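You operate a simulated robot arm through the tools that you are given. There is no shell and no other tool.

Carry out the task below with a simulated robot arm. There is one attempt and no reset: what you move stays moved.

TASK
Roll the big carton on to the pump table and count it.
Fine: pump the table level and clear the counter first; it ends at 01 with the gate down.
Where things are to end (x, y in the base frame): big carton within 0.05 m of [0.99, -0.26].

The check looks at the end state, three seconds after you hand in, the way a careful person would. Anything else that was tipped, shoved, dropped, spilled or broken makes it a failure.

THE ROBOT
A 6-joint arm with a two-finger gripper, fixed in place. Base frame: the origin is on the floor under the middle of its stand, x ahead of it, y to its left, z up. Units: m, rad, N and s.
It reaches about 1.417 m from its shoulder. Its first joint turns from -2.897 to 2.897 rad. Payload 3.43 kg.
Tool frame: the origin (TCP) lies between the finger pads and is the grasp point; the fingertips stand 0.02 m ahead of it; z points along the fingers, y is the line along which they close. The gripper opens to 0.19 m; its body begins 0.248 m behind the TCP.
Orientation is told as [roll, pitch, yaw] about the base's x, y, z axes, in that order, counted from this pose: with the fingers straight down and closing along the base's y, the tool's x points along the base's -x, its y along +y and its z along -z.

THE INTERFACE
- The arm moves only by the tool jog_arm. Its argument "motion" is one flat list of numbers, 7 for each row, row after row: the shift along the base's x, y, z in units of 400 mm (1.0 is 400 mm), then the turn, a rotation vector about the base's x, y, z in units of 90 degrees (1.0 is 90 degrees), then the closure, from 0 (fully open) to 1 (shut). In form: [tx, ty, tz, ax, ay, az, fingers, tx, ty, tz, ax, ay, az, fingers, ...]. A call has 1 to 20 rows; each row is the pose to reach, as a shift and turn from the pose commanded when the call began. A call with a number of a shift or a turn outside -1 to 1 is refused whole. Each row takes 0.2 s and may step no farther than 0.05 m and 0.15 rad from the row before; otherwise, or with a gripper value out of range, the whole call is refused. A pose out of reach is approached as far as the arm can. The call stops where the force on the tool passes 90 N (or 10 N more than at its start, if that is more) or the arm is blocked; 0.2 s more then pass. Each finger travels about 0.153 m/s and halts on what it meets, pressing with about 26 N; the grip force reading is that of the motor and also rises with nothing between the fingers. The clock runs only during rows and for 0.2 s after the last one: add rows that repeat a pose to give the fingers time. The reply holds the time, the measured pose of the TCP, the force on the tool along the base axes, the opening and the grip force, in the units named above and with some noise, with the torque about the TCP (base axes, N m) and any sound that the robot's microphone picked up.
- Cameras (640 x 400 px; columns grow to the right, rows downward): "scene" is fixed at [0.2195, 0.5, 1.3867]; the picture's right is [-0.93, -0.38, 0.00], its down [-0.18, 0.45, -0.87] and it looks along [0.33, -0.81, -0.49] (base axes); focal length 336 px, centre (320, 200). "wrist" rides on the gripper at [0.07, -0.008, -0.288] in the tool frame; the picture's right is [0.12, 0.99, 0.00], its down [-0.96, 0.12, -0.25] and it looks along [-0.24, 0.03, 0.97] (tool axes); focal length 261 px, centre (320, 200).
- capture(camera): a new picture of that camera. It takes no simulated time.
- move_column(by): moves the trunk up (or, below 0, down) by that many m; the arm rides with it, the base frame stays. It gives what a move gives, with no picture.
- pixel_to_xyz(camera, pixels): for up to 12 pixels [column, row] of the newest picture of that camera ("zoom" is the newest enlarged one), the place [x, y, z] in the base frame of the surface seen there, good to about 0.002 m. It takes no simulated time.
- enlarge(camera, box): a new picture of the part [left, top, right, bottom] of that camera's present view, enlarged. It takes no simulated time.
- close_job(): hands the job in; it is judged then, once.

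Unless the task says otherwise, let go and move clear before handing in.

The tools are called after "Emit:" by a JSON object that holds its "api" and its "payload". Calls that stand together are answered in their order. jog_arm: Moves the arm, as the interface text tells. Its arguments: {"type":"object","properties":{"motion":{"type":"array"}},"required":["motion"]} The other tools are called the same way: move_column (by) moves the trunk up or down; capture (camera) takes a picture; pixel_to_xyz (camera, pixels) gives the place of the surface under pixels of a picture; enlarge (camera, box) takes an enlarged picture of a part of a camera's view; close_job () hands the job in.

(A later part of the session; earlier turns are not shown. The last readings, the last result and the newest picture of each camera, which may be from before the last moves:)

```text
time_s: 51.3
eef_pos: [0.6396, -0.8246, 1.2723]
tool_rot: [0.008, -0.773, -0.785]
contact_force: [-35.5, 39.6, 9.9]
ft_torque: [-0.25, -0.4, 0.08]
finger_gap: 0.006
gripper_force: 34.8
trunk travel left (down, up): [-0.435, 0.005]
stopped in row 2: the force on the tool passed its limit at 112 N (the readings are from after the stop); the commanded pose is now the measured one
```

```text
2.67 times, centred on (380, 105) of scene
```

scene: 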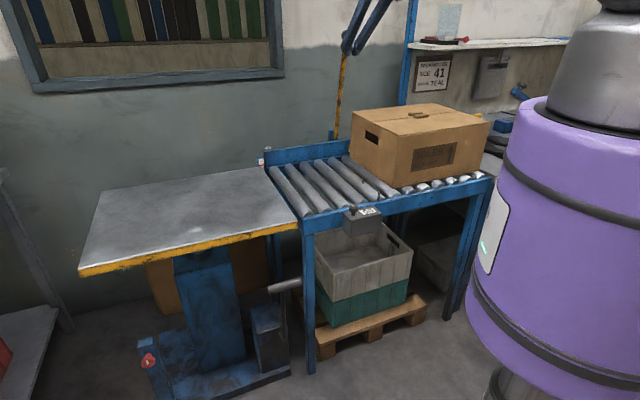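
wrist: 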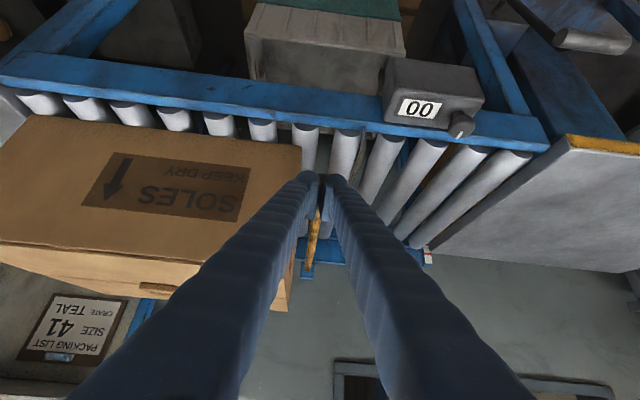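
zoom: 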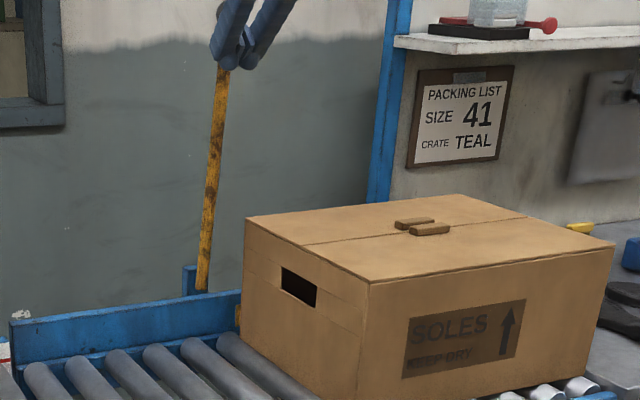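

The gate has a hard stop near 80° (112 N on contact). I'll back off a little and see whether it stays up on its own.

Emit:
{"api": "jog_arm", "payload": {"motion": [-0.02, 0.02, -0.005, 0, 0, 0, 1, -0.045, 0.045, -0.015, 0, 0, 0, 1, -0.07, 0.07, -0.03, 0, 0, 0, 1, -0.07, 0.07, -0.03, 0, 0, 0, 1]}}

Emit:
{"api": "capture", "payload": {"camera": "scene"}}

Emit:
{"api": "enlarge", "payload": {"camera": "scene", "box": [300, 30, 460, 180]}}

```text
time_s: 52.3
eef_pos: [0.6167, -0.8039, 1.257]
tool_rot: [0.01, -0.772, -0.783]
contact_force: [-0.1, -0.5, 0.3]
ft_torque: [0.02, -0.01, 0.03]
finger_gap: 0.0
gripper_force: 33.8
trunk travel left (down, up): [-0.435, 0.005]
```

```text
taken
```

scene: 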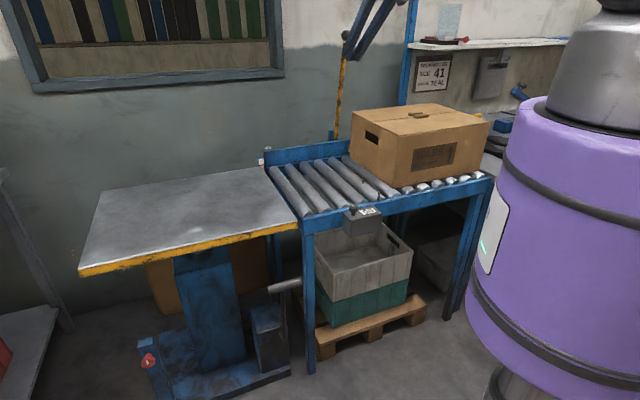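

```text
2.67 times, centred on (380, 105) of scene
```

zoom: 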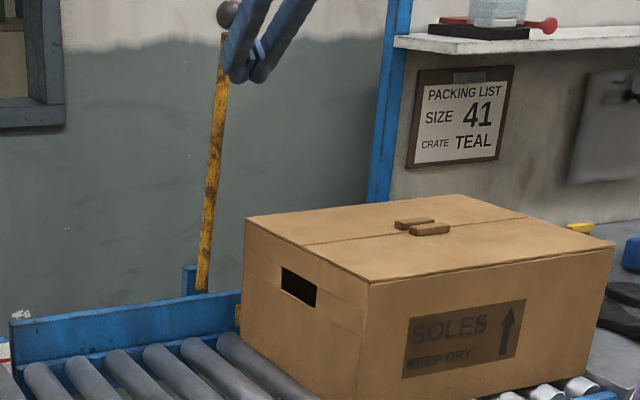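

There is no contact force now, and the bar looks to have stayed up (ball at (228,14) in the zoom). I'll back off farther to be sure.

Emit:
{"api": "jog_arm", "payload": {"motion": [-0.06, 0.06, 0.0, 0, 0, 0, 1, -0.14, 0.14, 0.0, 0, 0, 0, 1, -0.2, 0.2, 0.0, 0, 0, 0, 1, -0.2, 0.2, 0.0, 0, 0, 0, 1]}}

Emit:
{"api": "capture", "payload": {"camera": "scene"}}

Emit:
{"api": "enlarge", "payload": {"camera": "scene", "box": [300, 20, 460, 180]}}

Emit:
{"api": "pixel_to_xyz", "payload": {"camera": "zoom", "pixels": [[228, 40], [222, 80], [215, 150], [205, 250], [200, 300]]}}

```text
time_s: 53.3
eef_pos: [0.5354, -0.7237, 1.2572]
tool_rot: [0.009, -0.771, -0.784]
contact_force: [-0.2, 0.5, 0.2]
ft_torque: [0.03, 0.04, 0.0]
finger_gap: 0.0001
gripper_force: 34.0
trunk travel left (down, up): [-0.435, 0.005]
```

```text
taken
```

scene: 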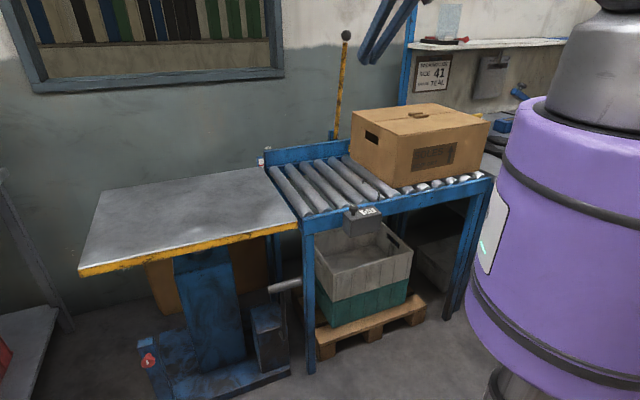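

```text
2.50 times, centred on (380, 100) of scene
```

zoom: 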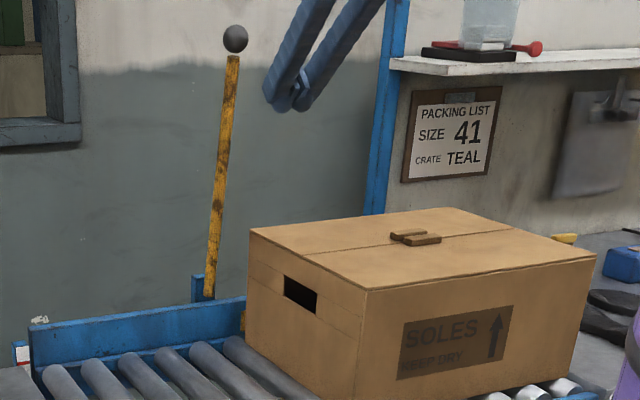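

```text
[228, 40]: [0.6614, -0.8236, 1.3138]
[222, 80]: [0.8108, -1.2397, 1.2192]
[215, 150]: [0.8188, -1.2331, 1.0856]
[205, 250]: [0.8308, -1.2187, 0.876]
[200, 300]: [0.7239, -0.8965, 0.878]
```

The gate holds itself up at about 78° (ball at z≈1.31), well clear of the carton's path. Next I'll straighten the tool to vertical above the carton before going around behind it.

Emit:
{"api": "jog_arm", "payload": {"motion": [0, 0, 0.01, 0.0578, 0.0578, 0, 1, 0, 0, 0.02, 0.1157, 0.1157, 0, 1, 0, 0, 0.03, 0.1735, 0.1735, 0, 1, 0, 0, 0.03, 0.2313, 0.2313, 0, 1, 0, 0, 0.03, 0.2892, 0.2892, 0, 1, 0, 0, 0.03, 0.347, 0.347, 0, 1, 0, 0, 0.03, 0.347, 0.347, 0, 1]}}

Emit:
{"api": "capture", "payload": {"camera": "scene"}}

Emit:
{"api": "capture", "payload": {"camera": "wrist"}}

```text
time_s: 54.9
eef_pos: [0.5168, -0.7002, 1.2468]
tool_rot: [0.207, -0.121, -0.798]
contact_force: [-0.3, -0.2, -0.1]
ft_torque: [-0.01, -0.09, -0.01]
finger_gap: 0.0
gripper_force: 34.8
out of reach, approached as far as the arm can: row 1, 2, 3, 4, 5, 6, 7
trunk travel left (down, up): [-0.435, 0.005]
```

```text
taken
```

scene: 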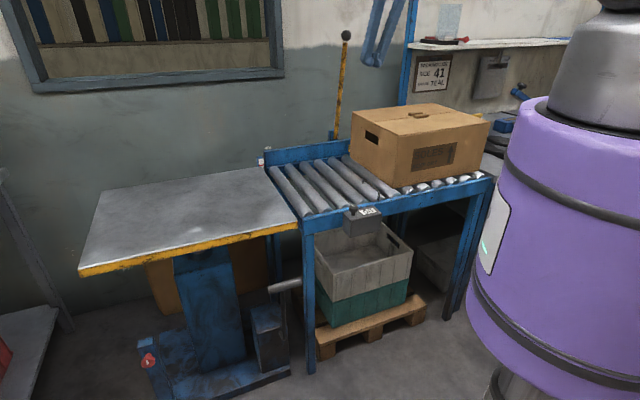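

```text
taken
```

wrist: 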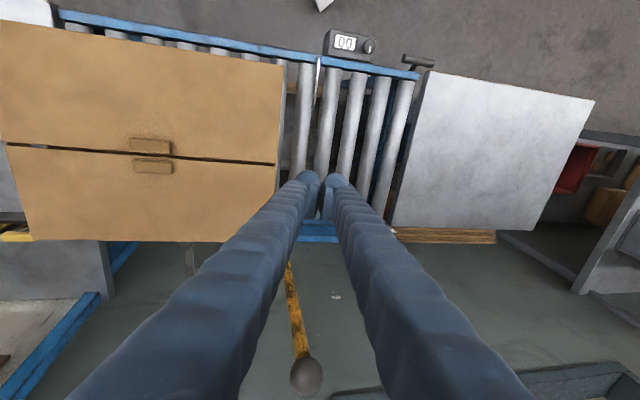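

Vertical isn't reachable this high and far out (rows flagged out of reach), and the same would hold behind the carton. I'll lower the trunk to bring the shoulder level with the work and push with the tool tilted outward. Lowering 0.18 m keeps the tips above the carton top.

Emit:
{"api": "move_column", "payload": {"by": -0.18}}

```text
time_s: 56.9
eef_pos: [0.5191, -0.6994, 1.0654]
tool_rot: [0.207, -0.123, -0.797]
contact_force: [-0.4, -0.3, -0.2]
ft_torque: [-0.05, -0.02, 0.0]
finger_gap: 0.0
gripper_force: 34.4
trunk travel left (down, up): [-0.255, 0.185]
```

Next I'll move inward to open space near (0.42, -0.42, 0.98) and straighten the tool to vertical there.

Emit:
{"api": "jog_arm", "payload": {"motion": [0.01, 0.04, -0.01, -0.005, 0.021, 0.001, 1, 0.0, 0.14, -0.03, -0.01, 0.043, 0.002, 1, -0.04, 0.25, -0.06, -0.015, 0.064, 0.003, 1, -0.09, 0.36, -0.1, -0.021, 0.085, 0.005, 1, -0.14, 0.47, -0.14, -0.026, 0.106, 0.006, 1, -0.19, 0.58, -0.18, -0.031, 0.128, 0.007, 1, -0.237, 0.687, -0.212, -0.036, 0.149, 0.008, 1, -0.237, 0.687, -0.212, -0.036, 0.149, 0.008, 1]}}

Emit:
{"api": "capture", "payload": {"camera": "scene"}}

```text
refused: row 4 steps farther than a row can; nothing moved
```

```text
taken
```

scene: 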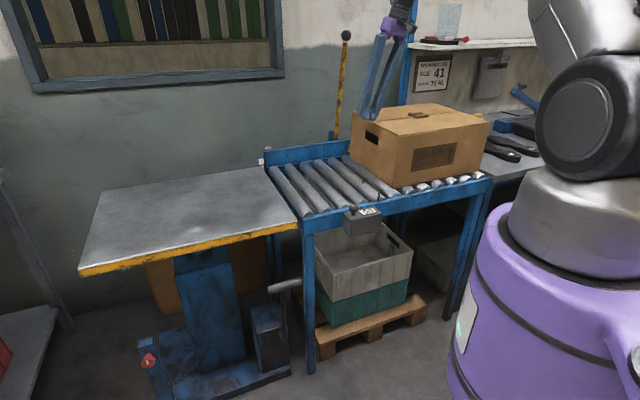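

The call was refused for a step slightly over 5 cm, so nothing moved; the scene shows the fingers hanging above the front of the carton. I'll repeat with smaller steps.

Emit:
{"api": "jog_arm", "payload": {"motion": [0.01, 0.04, -0.01, -0.005, 0.021, 0.001, 1, 0.0, 0.14, -0.03, -0.01, 0.043, 0.002, 1, -0.035, 0.24, -0.055, -0.015, 0.064, 0.003, 1, -0.075, 0.34, -0.085, -0.021, 0.085, 0.005, 1, -0.115, 0.44, -0.115, -0.026, 0.106, 0.006, 1, -0.155, 0.535, -0.15, -0.031, 0.128, 0.007, 1, -0.195, 0.62, -0.185, -0.036, 0.149, 0.008, 1, -0.237, 0.687, -0.212, -0.036, 0.149, 0.008, 1, -0.237, 0.687, -0.212, -0.036, 0.149, 0.008, 1]}}

Emit:
{"api": "capture", "payload": {"camera": "scene"}}

```text
time_s: 58.9
eef_pos: [0.4254, -0.4378, 0.9652]
tool_rot: [0.111, -0.059, -0.776]
contact_force: [-0.3, -0.6, -0.1]
ft_torque: [0.19, -0.03, 0.01]
finger_gap: 0.0
gripper_force: 34.4
out of reach, approached as far as the arm can: row 1, 2, 3, 4, 5, 6, 7, 8, 9
trunk travel left (down, up): [-0.255, 0.185]
```

```text
taken
```

scene: 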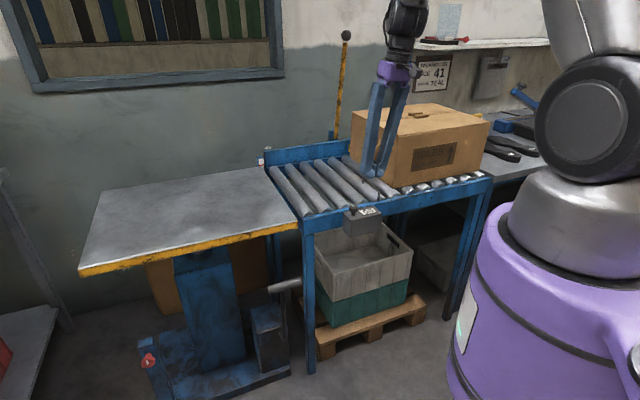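

The tool is nearly vertical (residual about 0.12 rad) but still flagged at a limit, possibly a wrist singularity. I'll lower 5 cm in place and see whether it resolves.

Emit:
{"api": "jog_arm", "payload": {"motion": [0, 0, -0.06, 0, 0, 0, 1, 0, 0, -0.12, 0, 0, 0, 1, 0, 0, -0.12, 0, 0, 0, 1]}}

Emit:
{"api": "capture", "payload": {"camera": "wrist"}}

```text
time_s: 59.7
eef_pos: [0.4254, -0.4373, 0.9189]
tool_rot: [0.11, -0.062, -0.777]
contact_force: [-0.2, -1.2, -0.3]
ft_torque: [0.03, 0.03, -0.02]
finger_gap: 0.0
gripper_force: 34.5
trunk travel left (down, up): [-0.255, 0.185]
```

```text
taken
```

wrist: 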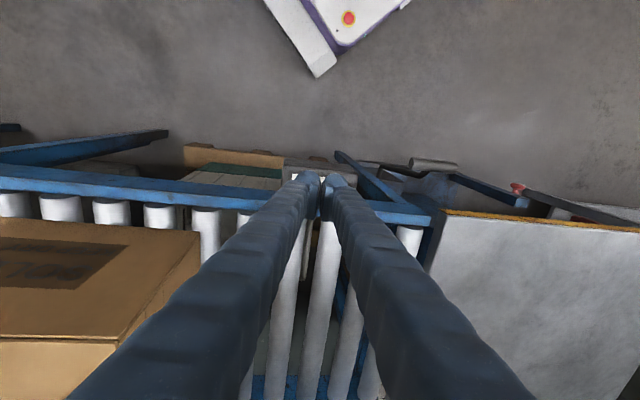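

That was accepted without a flag. I'll take out the remaining 0.12 rad tilt.

Emit:
{"api": "jog_arm", "payload": {"motion": [0, 0, 0, -0.012, 0.038, 0, 1, 0, 0, 0, -0.0241, 0.0763, -0.005, 1, 0, 0, 0, -0.0241, 0.0763, -0.005, 1]}}

```text
time_s: 60.5
eef_pos: [0.4226, -0.4318, 0.911]
tool_rot: [0.085, -0.049, -0.774]
contact_force: [-0.5, -1.0, 0.4]
ft_torque: [0.0, 0.01, 0.04]
finger_gap: 0.0001
gripper_force: 33.9
out of reach, approached as far as the arm can: row 1, 2, 3
trunk travel left (down, up): [-0.255, 0.185]
```

A small orientation error keeps sticking, which looks like a wrist singularity as the tool lines up with the forearm. The push works best with the tool tilted outward anyway, so I'll go back to the 45° outward tilt over the empty rollers, where the wrist has room.

Emit:
{"api": "jog_arm", "payload": {"motion": [0.0558, -0.0558, 0.0292, -0.0617, -0.0488, -0.0047, 1, 0.1117, -0.1117, 0.0583, -0.1233, -0.0977, -0.0093, 1, 0.1675, -0.1675, 0.0875, -0.185, -0.1465, -0.014, 1, 0.2233, -0.2233, 0.1167, -0.2467, -0.1953, -0.0187, 1, 0.2792, -0.2792, 0.1458, -0.3083, -0.2442, -0.0233, 1, 0.335, -0.335, 0.175, -0.37, -0.293, -0.028, 1, 0.335, -0.335, 0.175, -0.37, -0.293, -0.028, 1]}}

Emit:
{"api": "capture", "payload": {"camera": "scene"}}

```text
time_s: 62.3
eef_pos: [0.6063, -0.4953, 0.9799]
tool_rot: [-0.042, -0.778, -0.436]
contact_force: [0.1, 1.2, 0.5]
ft_torque: [-0.03, -0.02, -0.05]
finger_gap: 0.0002
gripper_force: 34.4
out of reach, approached as far as the arm can: row 2, 3
trunk travel left (down, up): [-0.255, 0.185]
stopped in row 7: the arm was blocked; the commanded pose is now the measured one
```

```text
taken
```

scene: 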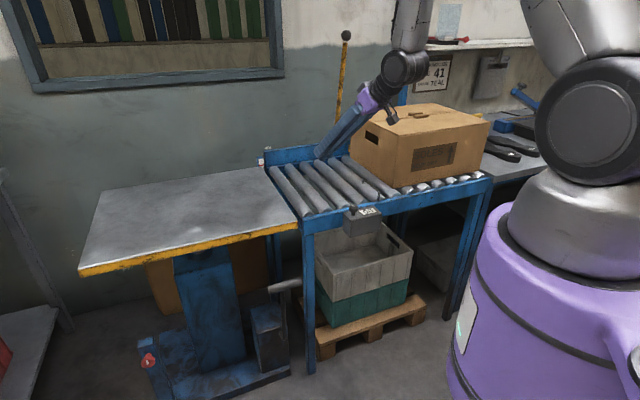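

The arm got through the singularity but lagged and reported "blocked" (yaw ended at -0.436, no contact force). The pose is clean otherwise, so I'll turn the yaw back to -0.785 slowly in place.

Emit:
{"api": "jog_arm", "payload": {"motion": [0, 0, 0, 0, 0, -0.045, 1, 0, 0, 0, 0, 0, -0.09, 1, 0, 0, 0, 0, 0, -0.135, 1, 0, 0, 0, 0, 0, -0.18, 1, 0, 0, 0, 0, 0, -0.222, 1, 0, 0, 0, 0, 0, -0.222, 1]}}

Emit:
{"api": "capture", "payload": {"camera": "scene"}}

```text
time_s: 63.7
eef_pos: [0.6074, -0.497, 0.9807]
tool_rot: [-0.043, -0.779, -0.785]
contact_force: [0.5, -0.5, -0.7]
ft_torque: [-0.04, -0.01, 0.01]
finger_gap: 0.0003
gripper_force: 34.0
trunk travel left (down, up): [-0.255, 0.185]
```

```text
taken
```

scene: 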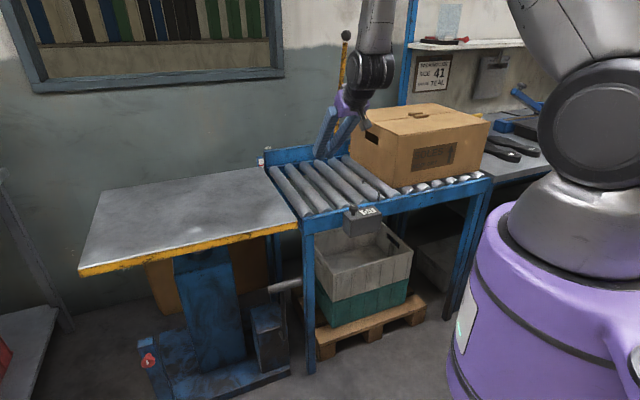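

Clean again: pitch -0.779, yaw -0.785, no flags. I'll now roll the tool 90° about its own axis so that the stiff side of the fingers faces the push direction.

Emit:
{"api": "jog_arm", "payload": {"motion": [0, 0, 0, 0.0417, -0.0417, -0.0589, 1, 0, 0, 0, 0.0833, -0.0833, -0.1178, 1, 0, 0, 0, 0.125, -0.125, -0.1768, 1, 0, 0, 0, 0.1667, -0.1667, -0.2357, 1, 0, 0, 0, 0.2083, -0.2083, -0.2946, 1, 0, 0, 0, 0.25, -0.25, -0.3535, 1, 0, 0, 0, 0.2917, -0.2917, -0.4125, 1, 0, 0, 0, 0.3333, -0.3333, -0.4714, 1, 0, 0, 0, 0.375, -0.375, -0.5303, 1, 0, 0, 0, 0.4167, -0.4167, -0.5893, 1, 0, 0, 0, 0.4583, -0.4583, -0.6482, 1, 0, 0, 0, 0.5, -0.5, -0.7071, 1, 0, 0, 0, 0.5, -0.5, -0.7071, 1]}}

Emit:
{"api": "capture", "payload": {"camera": "scene"}}

Emit:
{"api": "capture", "payload": {"camera": "wrist"}}

```text
time_s: 66.5
eef_pos: [0.6074, -0.495, 0.9799]
tool_rot: [0.742, 0.006, -2.353]
contact_force: [0.0, 0.1, -0.7]
ft_torque: [-0.01, -0.01, 0.02]
finger_gap: 0.0
gripper_force: 35.2
trunk travel left (down, up): [-0.255, 0.185]
```

```text
taken
```

scene: 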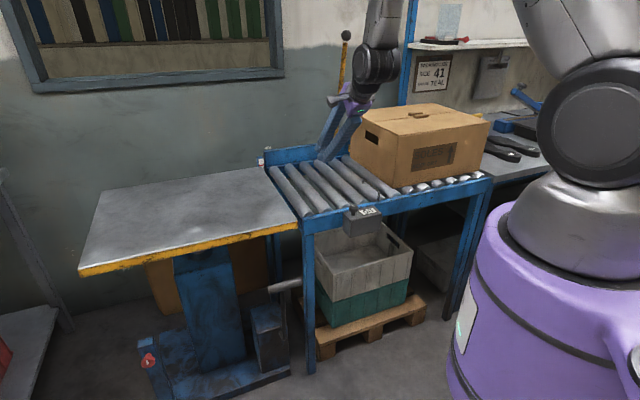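

```text
taken
```

wrist: 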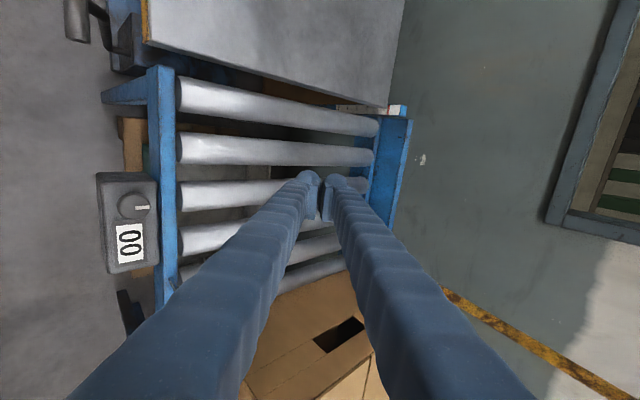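

The tool is set with its stiff side facing along the conveyor. I'll rise, pass over the carton with at least 5 cm clearance, and head toward its rear.

Emit:
{"api": "jog_arm", "payload": {"motion": [0.0448, -0.0619, 0.075, 0, 0, 0, 1, 0.0895, -0.1238, 0.15, 0, 0, 0, 1, 0.1343, -0.1856, 0.225, 0, 0, 0, 1, 0.179, -0.2475, 0.3, 0, 0, 0, 1, 0.095, -0.3315, 0.3, 0, 0, 0, 1, 0.011, -0.4155, 0.3, 0, 0, 0, 1, -0.073, -0.4995, 0.3, 0, 0, 0, 1, -0.157, -0.5835, 0.3, 0, 0, 0, 1, -0.241, -0.6675, 0.3, 0, 0, 0, 1, -0.325, -0.7515, 0.3, 0, 0, 0, 1, -0.409, -0.8355, 0.3, 0, 0, 0, 1, -0.493, -0.9195, 0.3, 0, 0, 0, 1]}}

Emit:
{"api": "capture", "payload": {"camera": "scene"}}

Emit:
{"api": "capture", "payload": {"camera": "wrist"}}

```text
time_s: 69.1
eef_pos: [0.4059, -0.865, 1.0994]
tool_rot: [0.742, 0.004, -2.35]
contact_force: [-0.5, 0.0, 0.1]
ft_torque: [0.0, -0.01, 0.02]
finger_gap: 0.0002
gripper_force: 34.5
trunk travel left (down, up): [-0.255, 0.185]
```

```text
taken
```

scene: 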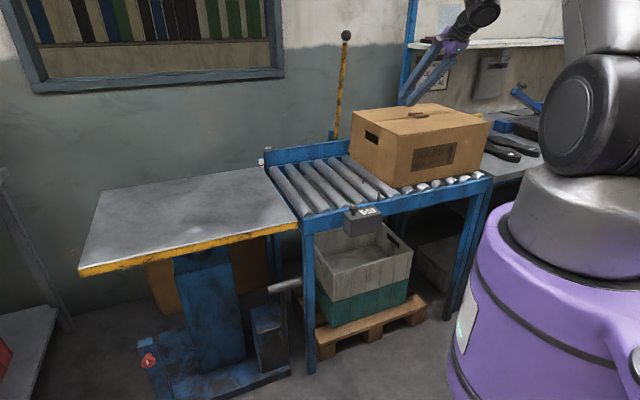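

```text
taken
```

wrist: 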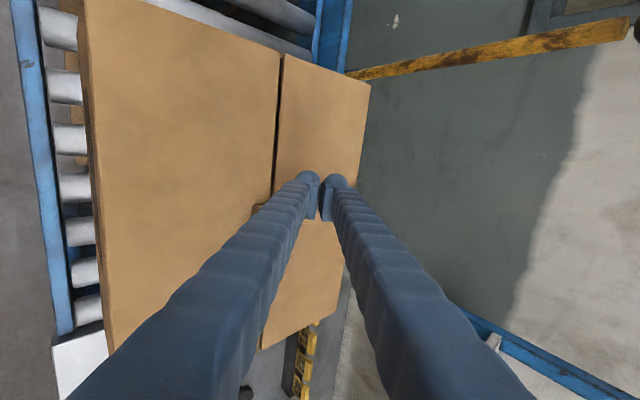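

I'm over the carton with no flags (s=-0.325). I'll continue to behind it at the same height.

Emit:
{"api": "jog_arm", "payload": {"motion": [-0.0787, -0.0787, 0, 0, 0, 0, 1, -0.1574, -0.1574, 0, 0, 0, 0, 1, -0.2361, -0.2361, 0, 0, 0, 0, 1, -0.3148, -0.3148, 0, 0, 0, 0, 1, -0.3935, -0.3935, 0, 0, 0, 0, 1, -0.4722, -0.4722, 0, 0, 0, 0, 1, -0.5509, -0.5509, 0, 0, 0, 0, 1, -0.6296, -0.6296, 0, 0, 0, 0, 1, -0.6296, -0.6296, 0, 0, 0, 0, 1]}}

Emit:
{"api": "capture", "payload": {"camera": "scene"}}

Emit:
{"api": "capture", "payload": {"camera": "wrist"}}

```text
time_s: 71.1
eef_pos: [0.1539, -1.0712, 1.0741]
tool_rot: [0.803, -0.028, -2.351]
contact_force: [-0.6, -0.5, -0.8]
ft_torque: [0.0, 0.02, -0.02]
finger_gap: 0.0002
gripper_force: 34.3
out of reach, approached as far as the arm can: row 3, 4, 5, 6, 7, 8, 9
trunk travel left (down, up): [-0.255, 0.185]
```

```text
taken
```

scene: 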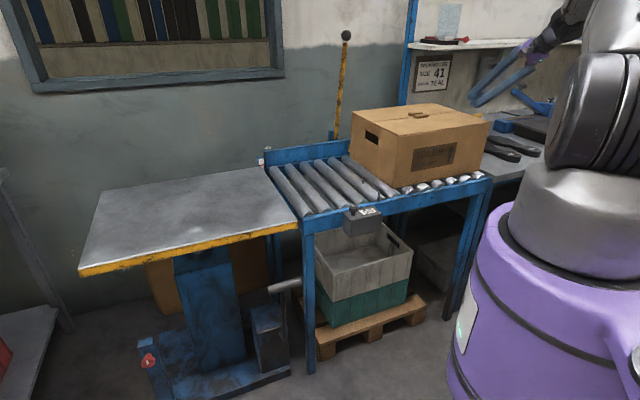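

```text
taken
```

wrist: 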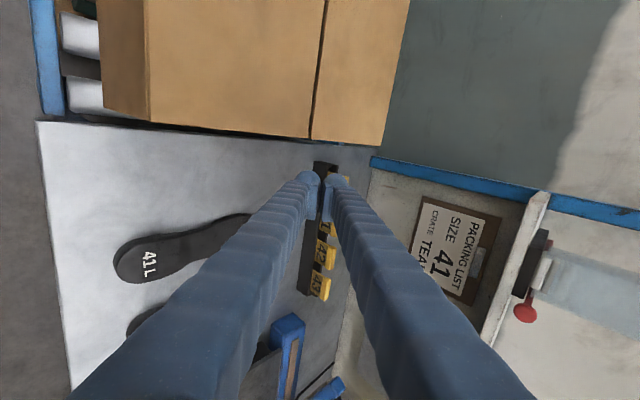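

I'm behind the carton at (0.154, -1.071, 1.074), at the edge of reach. Below the fingers there's a bench with soles and a rack of yellow tabs near (320,230), so I need its location before descending.

Emit:
{"api": "pixel_to_xyz", "payload": {"camera": "wrist", "pixels": [[322, 168], [312, 200], [310, 270], [322, 288], [345, 180], [285, 325], [150, 250], [240, 225], [125, 125], [330, 140], [305, 120], [100, 200]]}}

Emit:
{"api": "enlarge", "payload": {"camera": "wrist", "box": [220, 110, 420, 330]}}

```text
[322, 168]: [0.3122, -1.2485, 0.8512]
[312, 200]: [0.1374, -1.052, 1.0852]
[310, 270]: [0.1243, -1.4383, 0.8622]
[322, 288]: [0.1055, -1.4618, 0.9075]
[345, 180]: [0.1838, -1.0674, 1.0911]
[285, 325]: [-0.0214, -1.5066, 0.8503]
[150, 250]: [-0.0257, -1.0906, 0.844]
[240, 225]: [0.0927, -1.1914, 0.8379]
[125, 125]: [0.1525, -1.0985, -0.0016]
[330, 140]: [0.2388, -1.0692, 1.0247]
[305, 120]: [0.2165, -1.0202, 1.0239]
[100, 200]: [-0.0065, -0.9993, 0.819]
```

```text
1.82 times, centred on (320, 220) of wrist
```

zoom: 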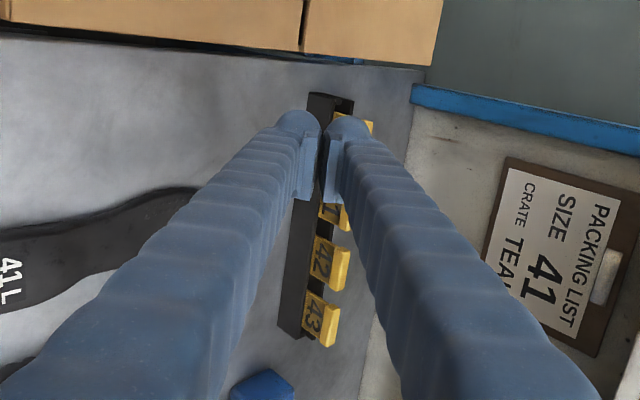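

The rack sits at t≈-1.10, 15 cm farther than the fingers, and the soles are only z≈0.844 and behind me. I'll descend behind the carton to push height.

Emit:
{"api": "jog_arm", "payload": {"motion": [0, 0, -0.09, 0, 0, 0, 1, 0, 0, -0.18, 0, 0, 0, 1, 0, 0, -0.27, 0, 0, 0, 1, 0, 0, -0.36, 0, 0, 0, 1, 0, 0, -0.42, 0, 0, 0, 1, 0, 0, -0.42, 0, 0, 0, 1]}}

Emit:
{"api": "capture", "payload": {"camera": "scene"}}

Emit:
{"api": "capture", "payload": {"camera": "wrist"}}

```text
time_s: 72.5
eef_pos: [0.1515, -1.0698, 0.9059]
tool_rot: [0.802, -0.028, -2.354]
contact_force: [0.5, -1.0, -0.3]
ft_torque: [-0.03, 0.06, 0.05]
finger_gap: 0.0
gripper_force: 34.7
trunk travel left (down, up): [-0.255, 0.185]
```

```text
taken
```

scene: 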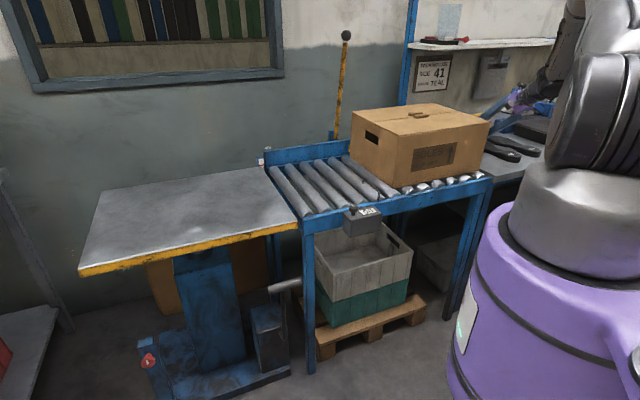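

```text
taken
```

wrist: 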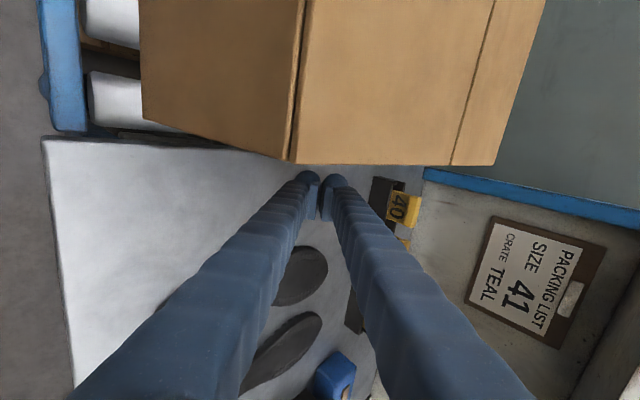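

I'm behind the carton at push height with no flags (s=-0.649, t=-0.864). The contact would be a bit toward the near side, so I'll try shifting 5 cm farther in for a centred push.

Emit:
{"api": "jog_arm", "payload": {"motion": [0.0443, -0.0443, 0, 0, 0, 0, 1, 0.0885, -0.0885, 0, 0, 0, 0, 1, 0.0885, -0.0885, 0, 0, 0, 0, 1]}}

Emit:
{"api": "capture", "payload": {"camera": "wrist"}}

```text
time_s: 73.3
eef_pos: [0.1865, -1.1067, 0.9049]
tool_rot: [0.802, -0.028, -2.353]
contact_force: [0.6, 0.2, 0.2]
ft_torque: [0.03, -0.01, 0.01]
finger_gap: 0.0
gripper_force: 34.2
trunk travel left (down, up): [-0.255, 0.185]
```

```text
taken
```

wrist: 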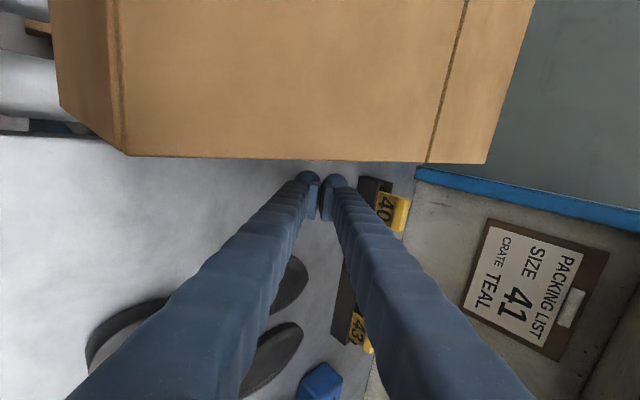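

The fingertips are now centred on the carton's rear face. I'll start the push gently: 12 cm along the conveyor.

Emit:
{"api": "jog_arm", "payload": {"motion": [0.0354, 0.0354, 0, 0, 0, 0, 1, 0.0707, 0.0707, 0, 0, 0, 0, 1, 0.0972, 0.0972, 0, 0, 0, 0, 1, 0.1237, 0.1237, 0, 0, 0, 0, 1, 0.1502, 0.1502, 0, 0, 0, 0, 1, 0.1768, 0.1768, 0, 0, 0, 0, 1, 0.2033, 0.2033, 0, 0, 0, 0, 1]}}

Emit:
{"api": "capture", "payload": {"camera": "scene"}}

Emit:
{"api": "capture", "payload": {"camera": "wrist"}}

```text
time_s: 74.9
eef_pos: [0.2688, -1.0245, 0.9028]
tool_rot: [0.802, -0.026, -2.35]
contact_force: [-0.2, 0.5, -0.4]
ft_torque: [-0.01, 0.03, -0.02]
finger_gap: 0.0
gripper_force: 34.5
trunk travel left (down, up): [-0.255, 0.185]
```

```text
taken
```

scene: 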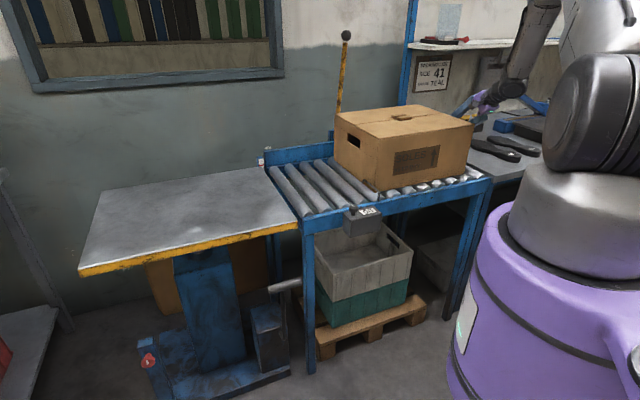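

```text
taken
```

wrist: 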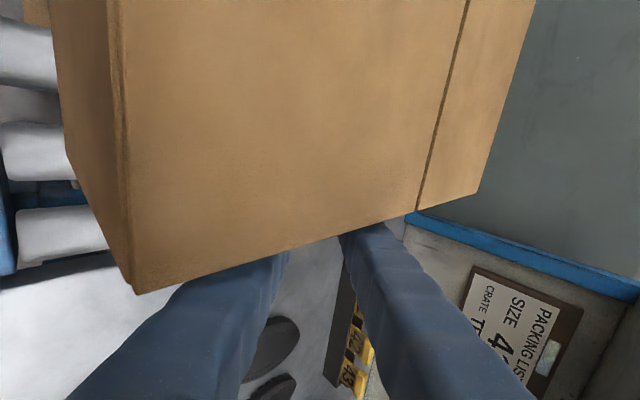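

The carton moved but has yawed: its rear edge now runs from (140,295) to (478,193) in the wrist view, with the far side ahead. My contact was too far toward the far side, so I'll measure the carton pose before correcting.

Emit:
{"api": "enlarge", "payload": {"camera": "scene", "box": [310, 80, 500, 220]}}

Emit:
{"api": "pixel_to_xyz", "payload": {"camera": "scene", "pixels": [[338, 115], [336, 112], [408, 105], [471, 124], [375, 143], [378, 190], [468, 176], [340, 150], [400, 117]]}}

Emit:
{"api": "pixel_to_xyz", "payload": {"camera": "wrist", "pixels": [[142, 288], [470, 190], [300, 240], [200, 268], [400, 210], [125, 150], [115, 50], [460, 20]]}}

```text
2.86 times, centred on (405, 150) of scene
```

zoom: 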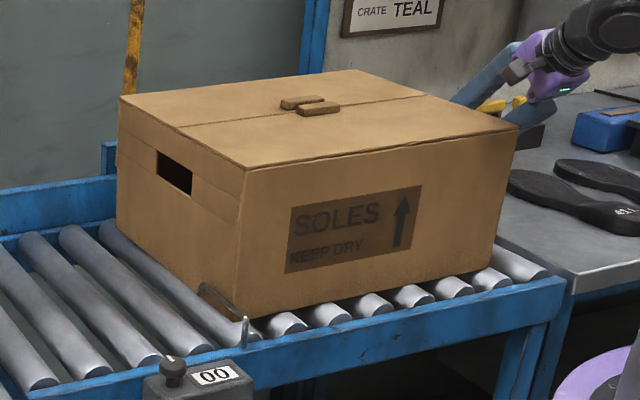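

```text
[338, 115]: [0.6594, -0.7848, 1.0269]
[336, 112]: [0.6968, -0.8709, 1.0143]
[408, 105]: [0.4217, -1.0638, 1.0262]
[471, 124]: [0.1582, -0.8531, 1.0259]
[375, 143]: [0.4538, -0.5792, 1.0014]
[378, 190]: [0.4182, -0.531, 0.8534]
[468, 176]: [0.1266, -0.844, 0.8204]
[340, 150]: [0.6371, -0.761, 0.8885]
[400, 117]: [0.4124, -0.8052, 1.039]
```

```text
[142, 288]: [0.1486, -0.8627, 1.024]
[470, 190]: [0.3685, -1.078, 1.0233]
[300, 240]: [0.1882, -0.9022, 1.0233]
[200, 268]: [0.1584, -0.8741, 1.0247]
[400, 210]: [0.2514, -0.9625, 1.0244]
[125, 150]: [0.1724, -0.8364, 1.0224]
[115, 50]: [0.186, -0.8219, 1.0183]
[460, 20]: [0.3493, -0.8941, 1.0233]
```

The measured rear edge lies at s≈-0.503 to -0.505 from near to far, so the carton is actually square and the skew is just perspective. It has moved about 8 cm and the counter reads 00. I'll continue the push another 16 cm.

Emit:
{"api": "jog_arm", "payload": {"motion": [0.0354, 0.0354, 0, 0, 0, 0, 1, 0.0707, 0.0707, 0, 0, 0, 0, 1, 0.1061, 0.1061, 0, 0, 0, 0, 1, 0.1414, 0.1414, 0, 0, 0, 0, 1, 0.1768, 0.1768, 0, 0, 0, 0, 1, 0.2121, 0.2121, 0, 0, 0, 0, 1, 0.2475, 0.2475, 0, 0, 0, 0, 1, 0.2828, 0.2828, 0, 0, 0, 0, 1]}}

Emit:
{"api": "capture", "payload": {"camera": "scene"}}

Emit:
{"api": "enlarge", "payload": {"camera": "scene", "box": [270, 80, 480, 240]}}

Emit:
{"api": "capture", "payload": {"camera": "wrist"}}

```text
time_s: 76.7
eef_pos: [0.3807, -0.9113, 0.9033]
tool_rot: [0.802, -0.03, -2.353]
contact_force: [-0.1, -0.6, -0.1]
ft_torque: [0.0, 0.05, 0.01]
finger_gap: 0.0
gripper_force: 26.5
trunk travel left (down, up): [-0.255, 0.185]
```

```text
taken
```

scene: 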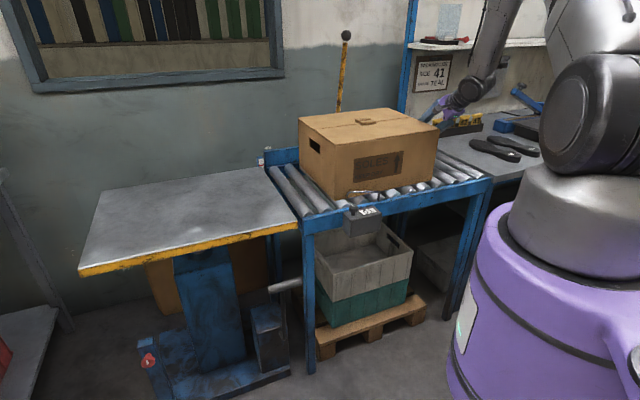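

```text
2.50 times, centred on (375, 160) of scene
```

zoom: 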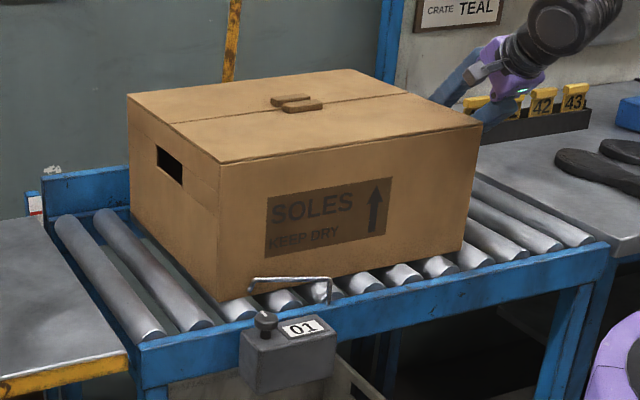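

```text
taken
```

wrist: 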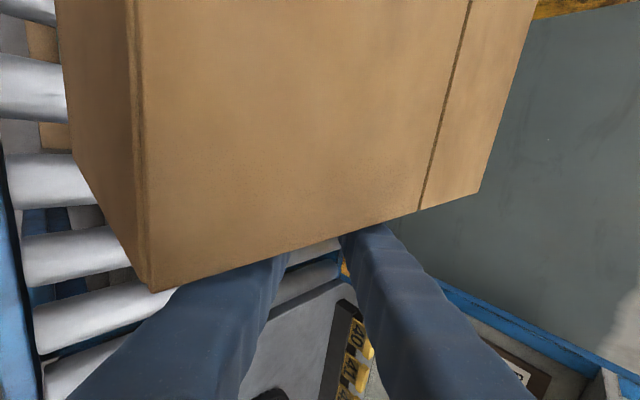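

The counter clicked to 01 as the carton passed the whisker, and the carton is tracking straight. I'll continue another 16 cm.

Emit:
{"api": "jog_arm", "payload": {"motion": [0.0354, 0.0354, 0, 0, 0, 0, 1, 0.0707, 0.0707, 0, 0, 0, 0, 1, 0.1061, 0.1061, 0, 0, 0, 0, 1, 0.1414, 0.1414, 0, 0, 0, 0, 1, 0.1768, 0.1768, 0, 0, 0, 0, 1, 0.2121, 0.2121, 0, 0, 0, 0, 1, 0.2475, 0.2475, 0, 0, 0, 0, 1, 0.2828, 0.2828, 0, 0, 0, 0, 1]}}

Emit:
{"api": "capture", "payload": {"camera": "scene"}}

Emit:
{"api": "enlarge", "payload": {"camera": "scene", "box": [230, 80, 440, 240]}}

Emit:
{"api": "capture", "payload": {"camera": "wrist"}}

Emit:
{"api": "pixel_to_xyz", "payload": {"camera": "wrist", "pixels": [[160, 285], [200, 270], [300, 235], [400, 205], [470, 190]]}}

```text
time_s: 78.5
eef_pos: [0.4947, -0.7972, 0.9038]
tool_rot: [0.801, -0.027, -2.351]
contact_force: [-0.6, -0.9, 0.2]
ft_torque: [-0.03, 0.02, -0.06]
finger_gap: 0.0002
gripper_force: 25.8
trunk travel left (down, up): [-0.255, 0.185]
```

```text
taken
```

scene: 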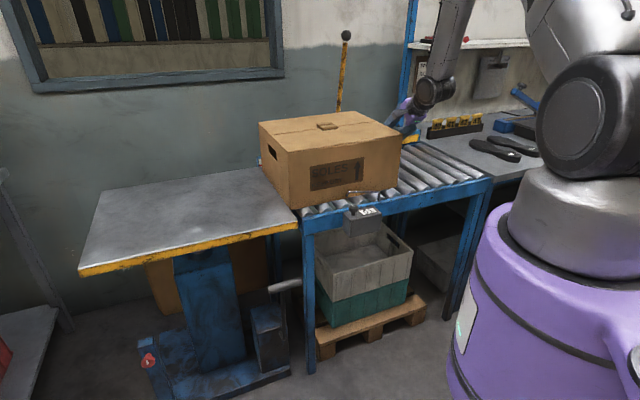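

```text
2.50 times, centred on (335, 160) of scene
```

zoom: 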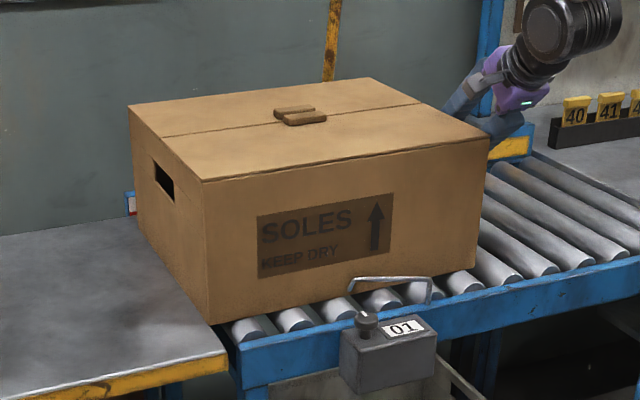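

```text
taken
```

wrist: 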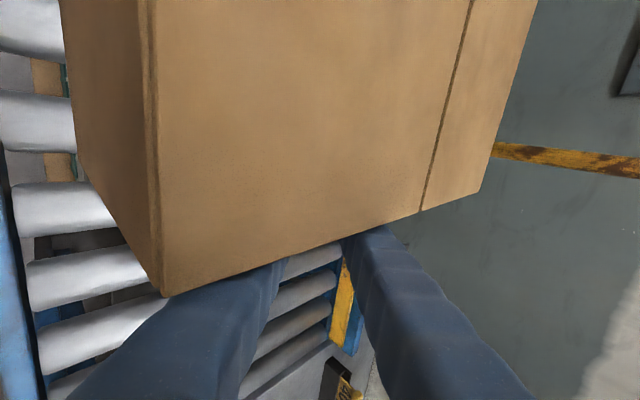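

```text
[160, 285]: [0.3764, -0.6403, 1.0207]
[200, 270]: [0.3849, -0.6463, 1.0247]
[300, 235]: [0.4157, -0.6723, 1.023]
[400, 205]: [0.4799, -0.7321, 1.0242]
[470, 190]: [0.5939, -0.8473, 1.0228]
```

The counter stays at 01 and the carton is still square, with its front at the table edge. I'll go slower across the junction, watching the force.

Emit:
{"api": "jog_arm", "payload": {"motion": [0.0265, 0.0265, 0, 0, 0, 0, 1, 0.053, 0.053, 0, 0, 0, 0, 1, 0.0795, 0.0795, 0, 0, 0, 0, 1, 0.1061, 0.1061, 0, 0, 0, 0, 1, 0.1326, 0.1326, 0, 0, 0, 0, 1, 0.1591, 0.1591, 0, 0, 0, 0, 1, 0.1856, 0.1856, 0, 0, 0, 0, 1, 0.2121, 0.2121, 0, 0, 0, 0, 1]}}

Emit:
{"api": "capture", "payload": {"camera": "scene"}}

Emit:
{"api": "enlarge", "payload": {"camera": "scene", "box": [200, 80, 410, 240]}}

Emit:
{"api": "capture", "payload": {"camera": "wrist"}}

Emit:
{"api": "pixel_to_xyz", "payload": {"camera": "wrist", "pixels": [[165, 285], [200, 270], [300, 235], [400, 205], [470, 190]]}}

```text
time_s: 80.3
eef_pos: [0.58, -0.712, 0.9038]
tool_rot: [0.801, -0.029, -2.351]
contact_force: [-0.4, 0.0, 0.9]
ft_torque: [-0.02, 0.04, -0.02]
finger_gap: 0.0
gripper_force: 26.6
trunk travel left (down, up): [-0.255, 0.185]
```

```text
taken
```

scene: 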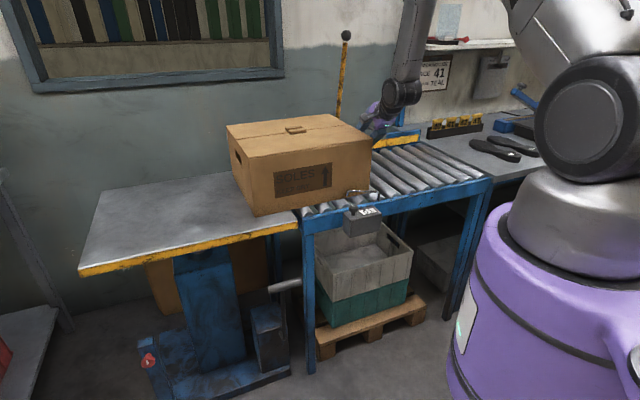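

```text
2.50 times, centred on (305, 160) of scene
```

zoom: 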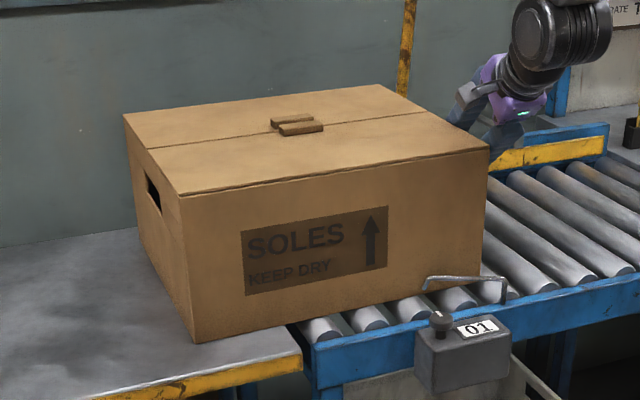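

```text
taken
```

wrist: 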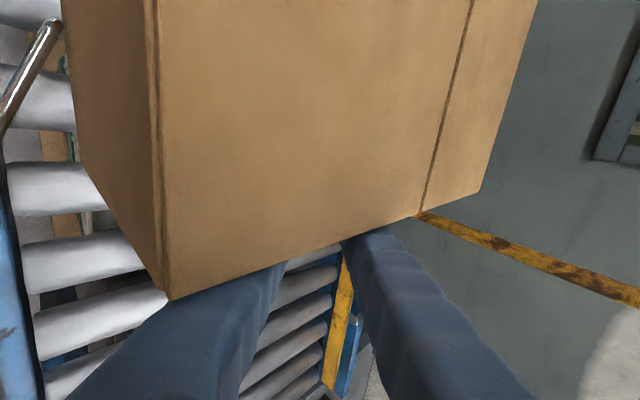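

```text
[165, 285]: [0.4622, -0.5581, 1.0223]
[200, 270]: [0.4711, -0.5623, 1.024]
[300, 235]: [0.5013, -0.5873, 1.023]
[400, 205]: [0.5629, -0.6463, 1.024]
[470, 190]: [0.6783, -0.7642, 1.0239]
```

The carton crossed onto the table smoothly, with the counter at 01 and almost no skew. I'll continue 16 cm.

Emit:
{"api": "jog_arm", "payload": {"motion": [0.0354, 0.0354, 0, 0, 0, 0, 1, 0.0707, 0.0707, 0, 0, 0, 0, 1, 0.1061, 0.1061, 0, 0, 0, 0, 1, 0.1414, 0.1414, 0, 0, 0, 0, 1, 0.1768, 0.1768, 0, 0, 0, 0, 1, 0.2121, 0.2121, 0, 0, 0, 0, 1, 0.2475, 0.2475, 0, 0, 0, 0, 1, 0.2828, 0.2828, 0, 0, 0, 0, 1]}}

Emit:
{"api": "capture", "payload": {"camera": "scene"}}

Emit:
{"api": "enlarge", "payload": {"camera": "scene", "box": [150, 80, 400, 260]}}

Emit:
{"api": "capture", "payload": {"camera": "wrist"}}

Emit:
{"api": "pixel_to_xyz", "payload": {"camera": "wrist", "pixels": [[165, 285], [200, 270], [300, 235], [400, 205], [470, 190]]}}

```text
time_s: 82.1
eef_pos: [0.6933, -0.6003, 0.9019]
tool_rot: [0.803, -0.03, -2.353]
contact_force: [0.1, -0.1, 0.1]
ft_torque: [0.01, -0.01, -0.03]
finger_gap: 0.0
gripper_force: 26.2
trunk travel left (down, up): [-0.255, 0.185]
```

```text
taken
```

scene: 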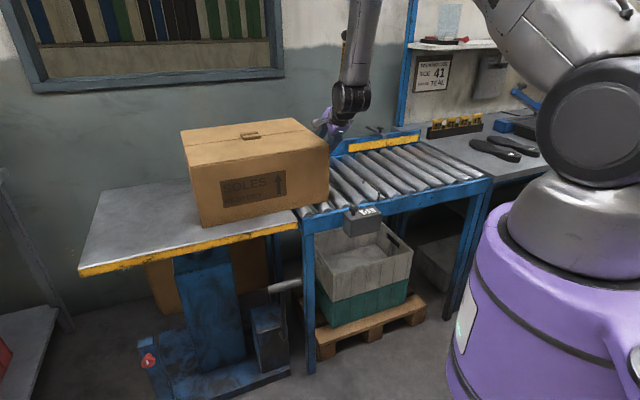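

```text
2.22 times, centred on (275, 170) of scene
```

zoom: 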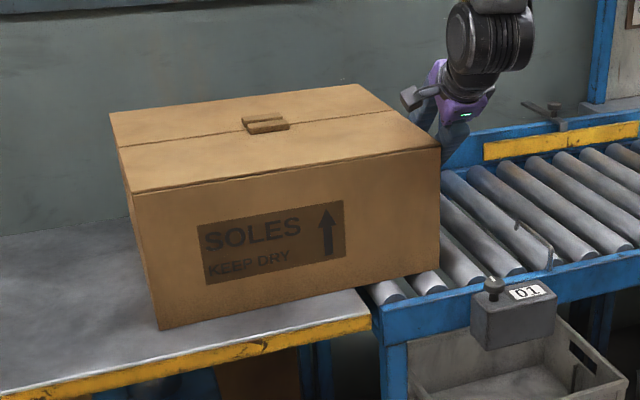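

```text
taken
```

wrist: 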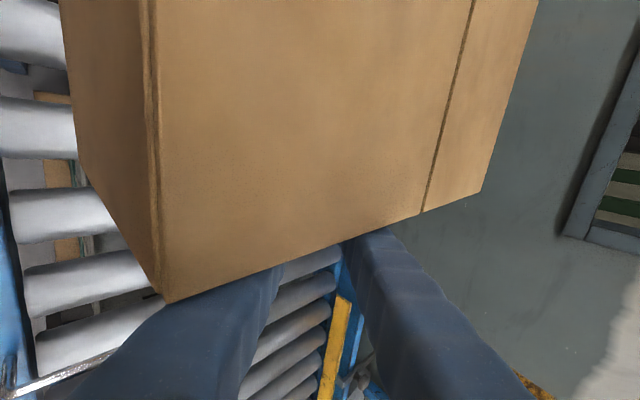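

```text
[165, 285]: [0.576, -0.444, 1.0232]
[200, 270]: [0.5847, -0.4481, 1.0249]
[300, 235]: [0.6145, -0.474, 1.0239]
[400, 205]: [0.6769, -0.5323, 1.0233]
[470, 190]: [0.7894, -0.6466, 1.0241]
```

The carton is mostly on the table, the whisker has sprung back and the counter reads 01. I'll push another 16 cm and then measure for the final approach.

Emit:
{"api": "jog_arm", "payload": {"motion": [0.0354, 0.0354, 0, 0, 0, 0, 1, 0.0707, 0.0707, 0, 0, 0, 0, 1, 0.1061, 0.1061, 0, 0, 0, 0, 1, 0.1414, 0.1414, 0, 0, 0, 0, 1, 0.1768, 0.1768, 0, 0, 0, 0, 1, 0.2121, 0.2121, 0, 0, 0, 0, 1, 0.2475, 0.2475, 0, 0, 0, 0, 1, 0.2828, 0.2828, 0, 0, 0, 0, 1, 0.2828, 0.2828, 0, 0, 0, 0, 1]}}

Emit:
{"api": "capture", "payload": {"camera": "scene"}}

Emit:
{"api": "enlarge", "payload": {"camera": "scene", "box": [60, 90, 340, 290]}}

Emit:
{"api": "capture", "payload": {"camera": "wrist"}}

Emit:
{"api": "pixel_to_xyz", "payload": {"camera": "wrist", "pixels": [[165, 285], [200, 270], [300, 235], [400, 205], [470, 190]]}}

```text
time_s: 84.1
eef_pos: [0.8054, -0.4882, 0.9047]
tool_rot: [0.802, -0.029, -2.352]
contact_force: [0.6, 0.3, 0.5]
ft_torque: [-0.05, 0.04, -0.06]
finger_gap: 0.0
gripper_force: 25.6
trunk travel left (down, up): [-0.255, 0.185]
```

```text
taken
```

scene: 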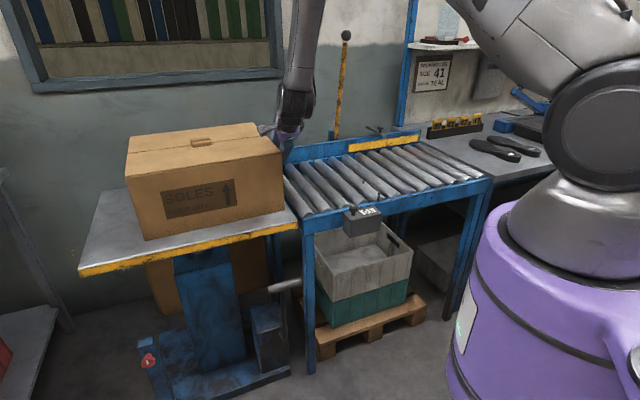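

```text
2.00 times, centred on (200, 190) of scene
```

zoom: 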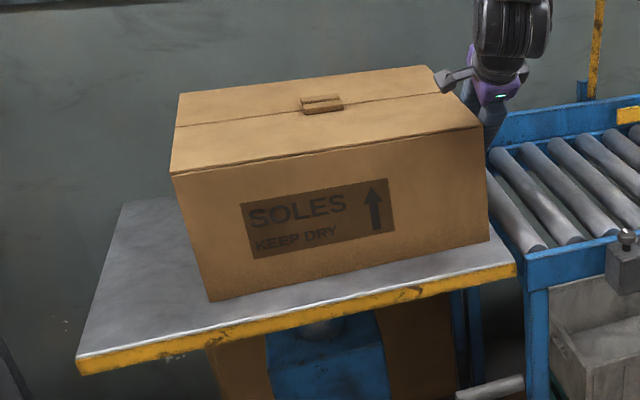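

```text
taken
```

wrist: 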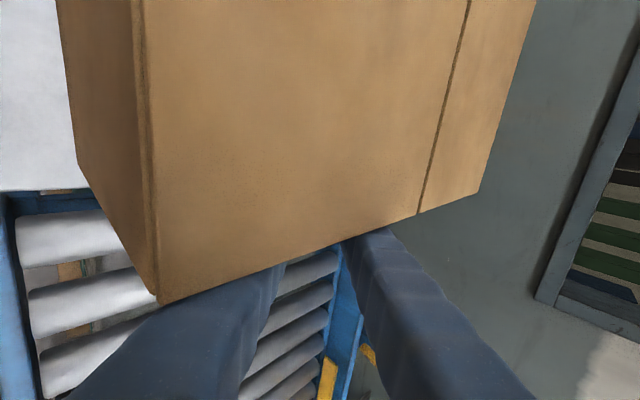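

```text
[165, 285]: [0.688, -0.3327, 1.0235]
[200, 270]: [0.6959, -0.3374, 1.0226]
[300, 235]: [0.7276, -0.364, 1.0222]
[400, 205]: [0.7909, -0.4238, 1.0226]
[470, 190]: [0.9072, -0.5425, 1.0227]
```

The gate is still up and the carton nearly in place. I'll measure its top corners to get the exact centre.

Emit:
{"api": "enlarge", "payload": {"camera": "scene", "box": [60, 90, 340, 290]}}

Emit:
{"api": "pixel_to_xyz", "payload": {"camera": "zoom", "pixels": [[173, 170], [183, 97], [428, 68], [478, 126], [320, 150], [305, 83], [320, 105], [213, 297], [488, 238], [216, 270], [480, 215]]}}

```text
2.00 times, centred on (200, 190) of scene
```

zoom: 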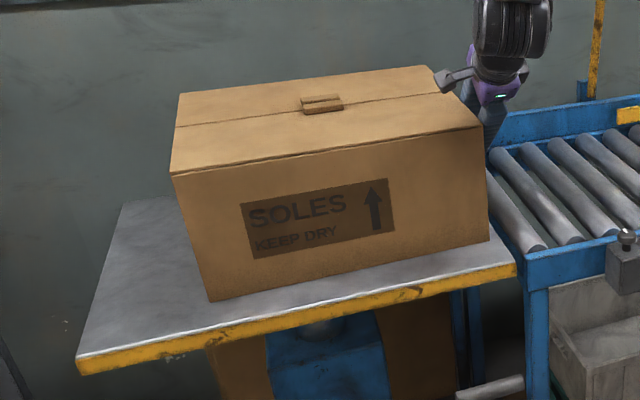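

```text
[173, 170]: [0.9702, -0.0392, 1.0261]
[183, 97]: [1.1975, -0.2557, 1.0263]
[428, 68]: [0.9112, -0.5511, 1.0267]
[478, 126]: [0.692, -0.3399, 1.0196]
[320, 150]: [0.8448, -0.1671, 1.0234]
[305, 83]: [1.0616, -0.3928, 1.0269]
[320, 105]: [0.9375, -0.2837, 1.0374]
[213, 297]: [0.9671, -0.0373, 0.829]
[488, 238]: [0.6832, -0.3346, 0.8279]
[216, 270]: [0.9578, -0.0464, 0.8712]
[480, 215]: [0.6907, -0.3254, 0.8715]
```

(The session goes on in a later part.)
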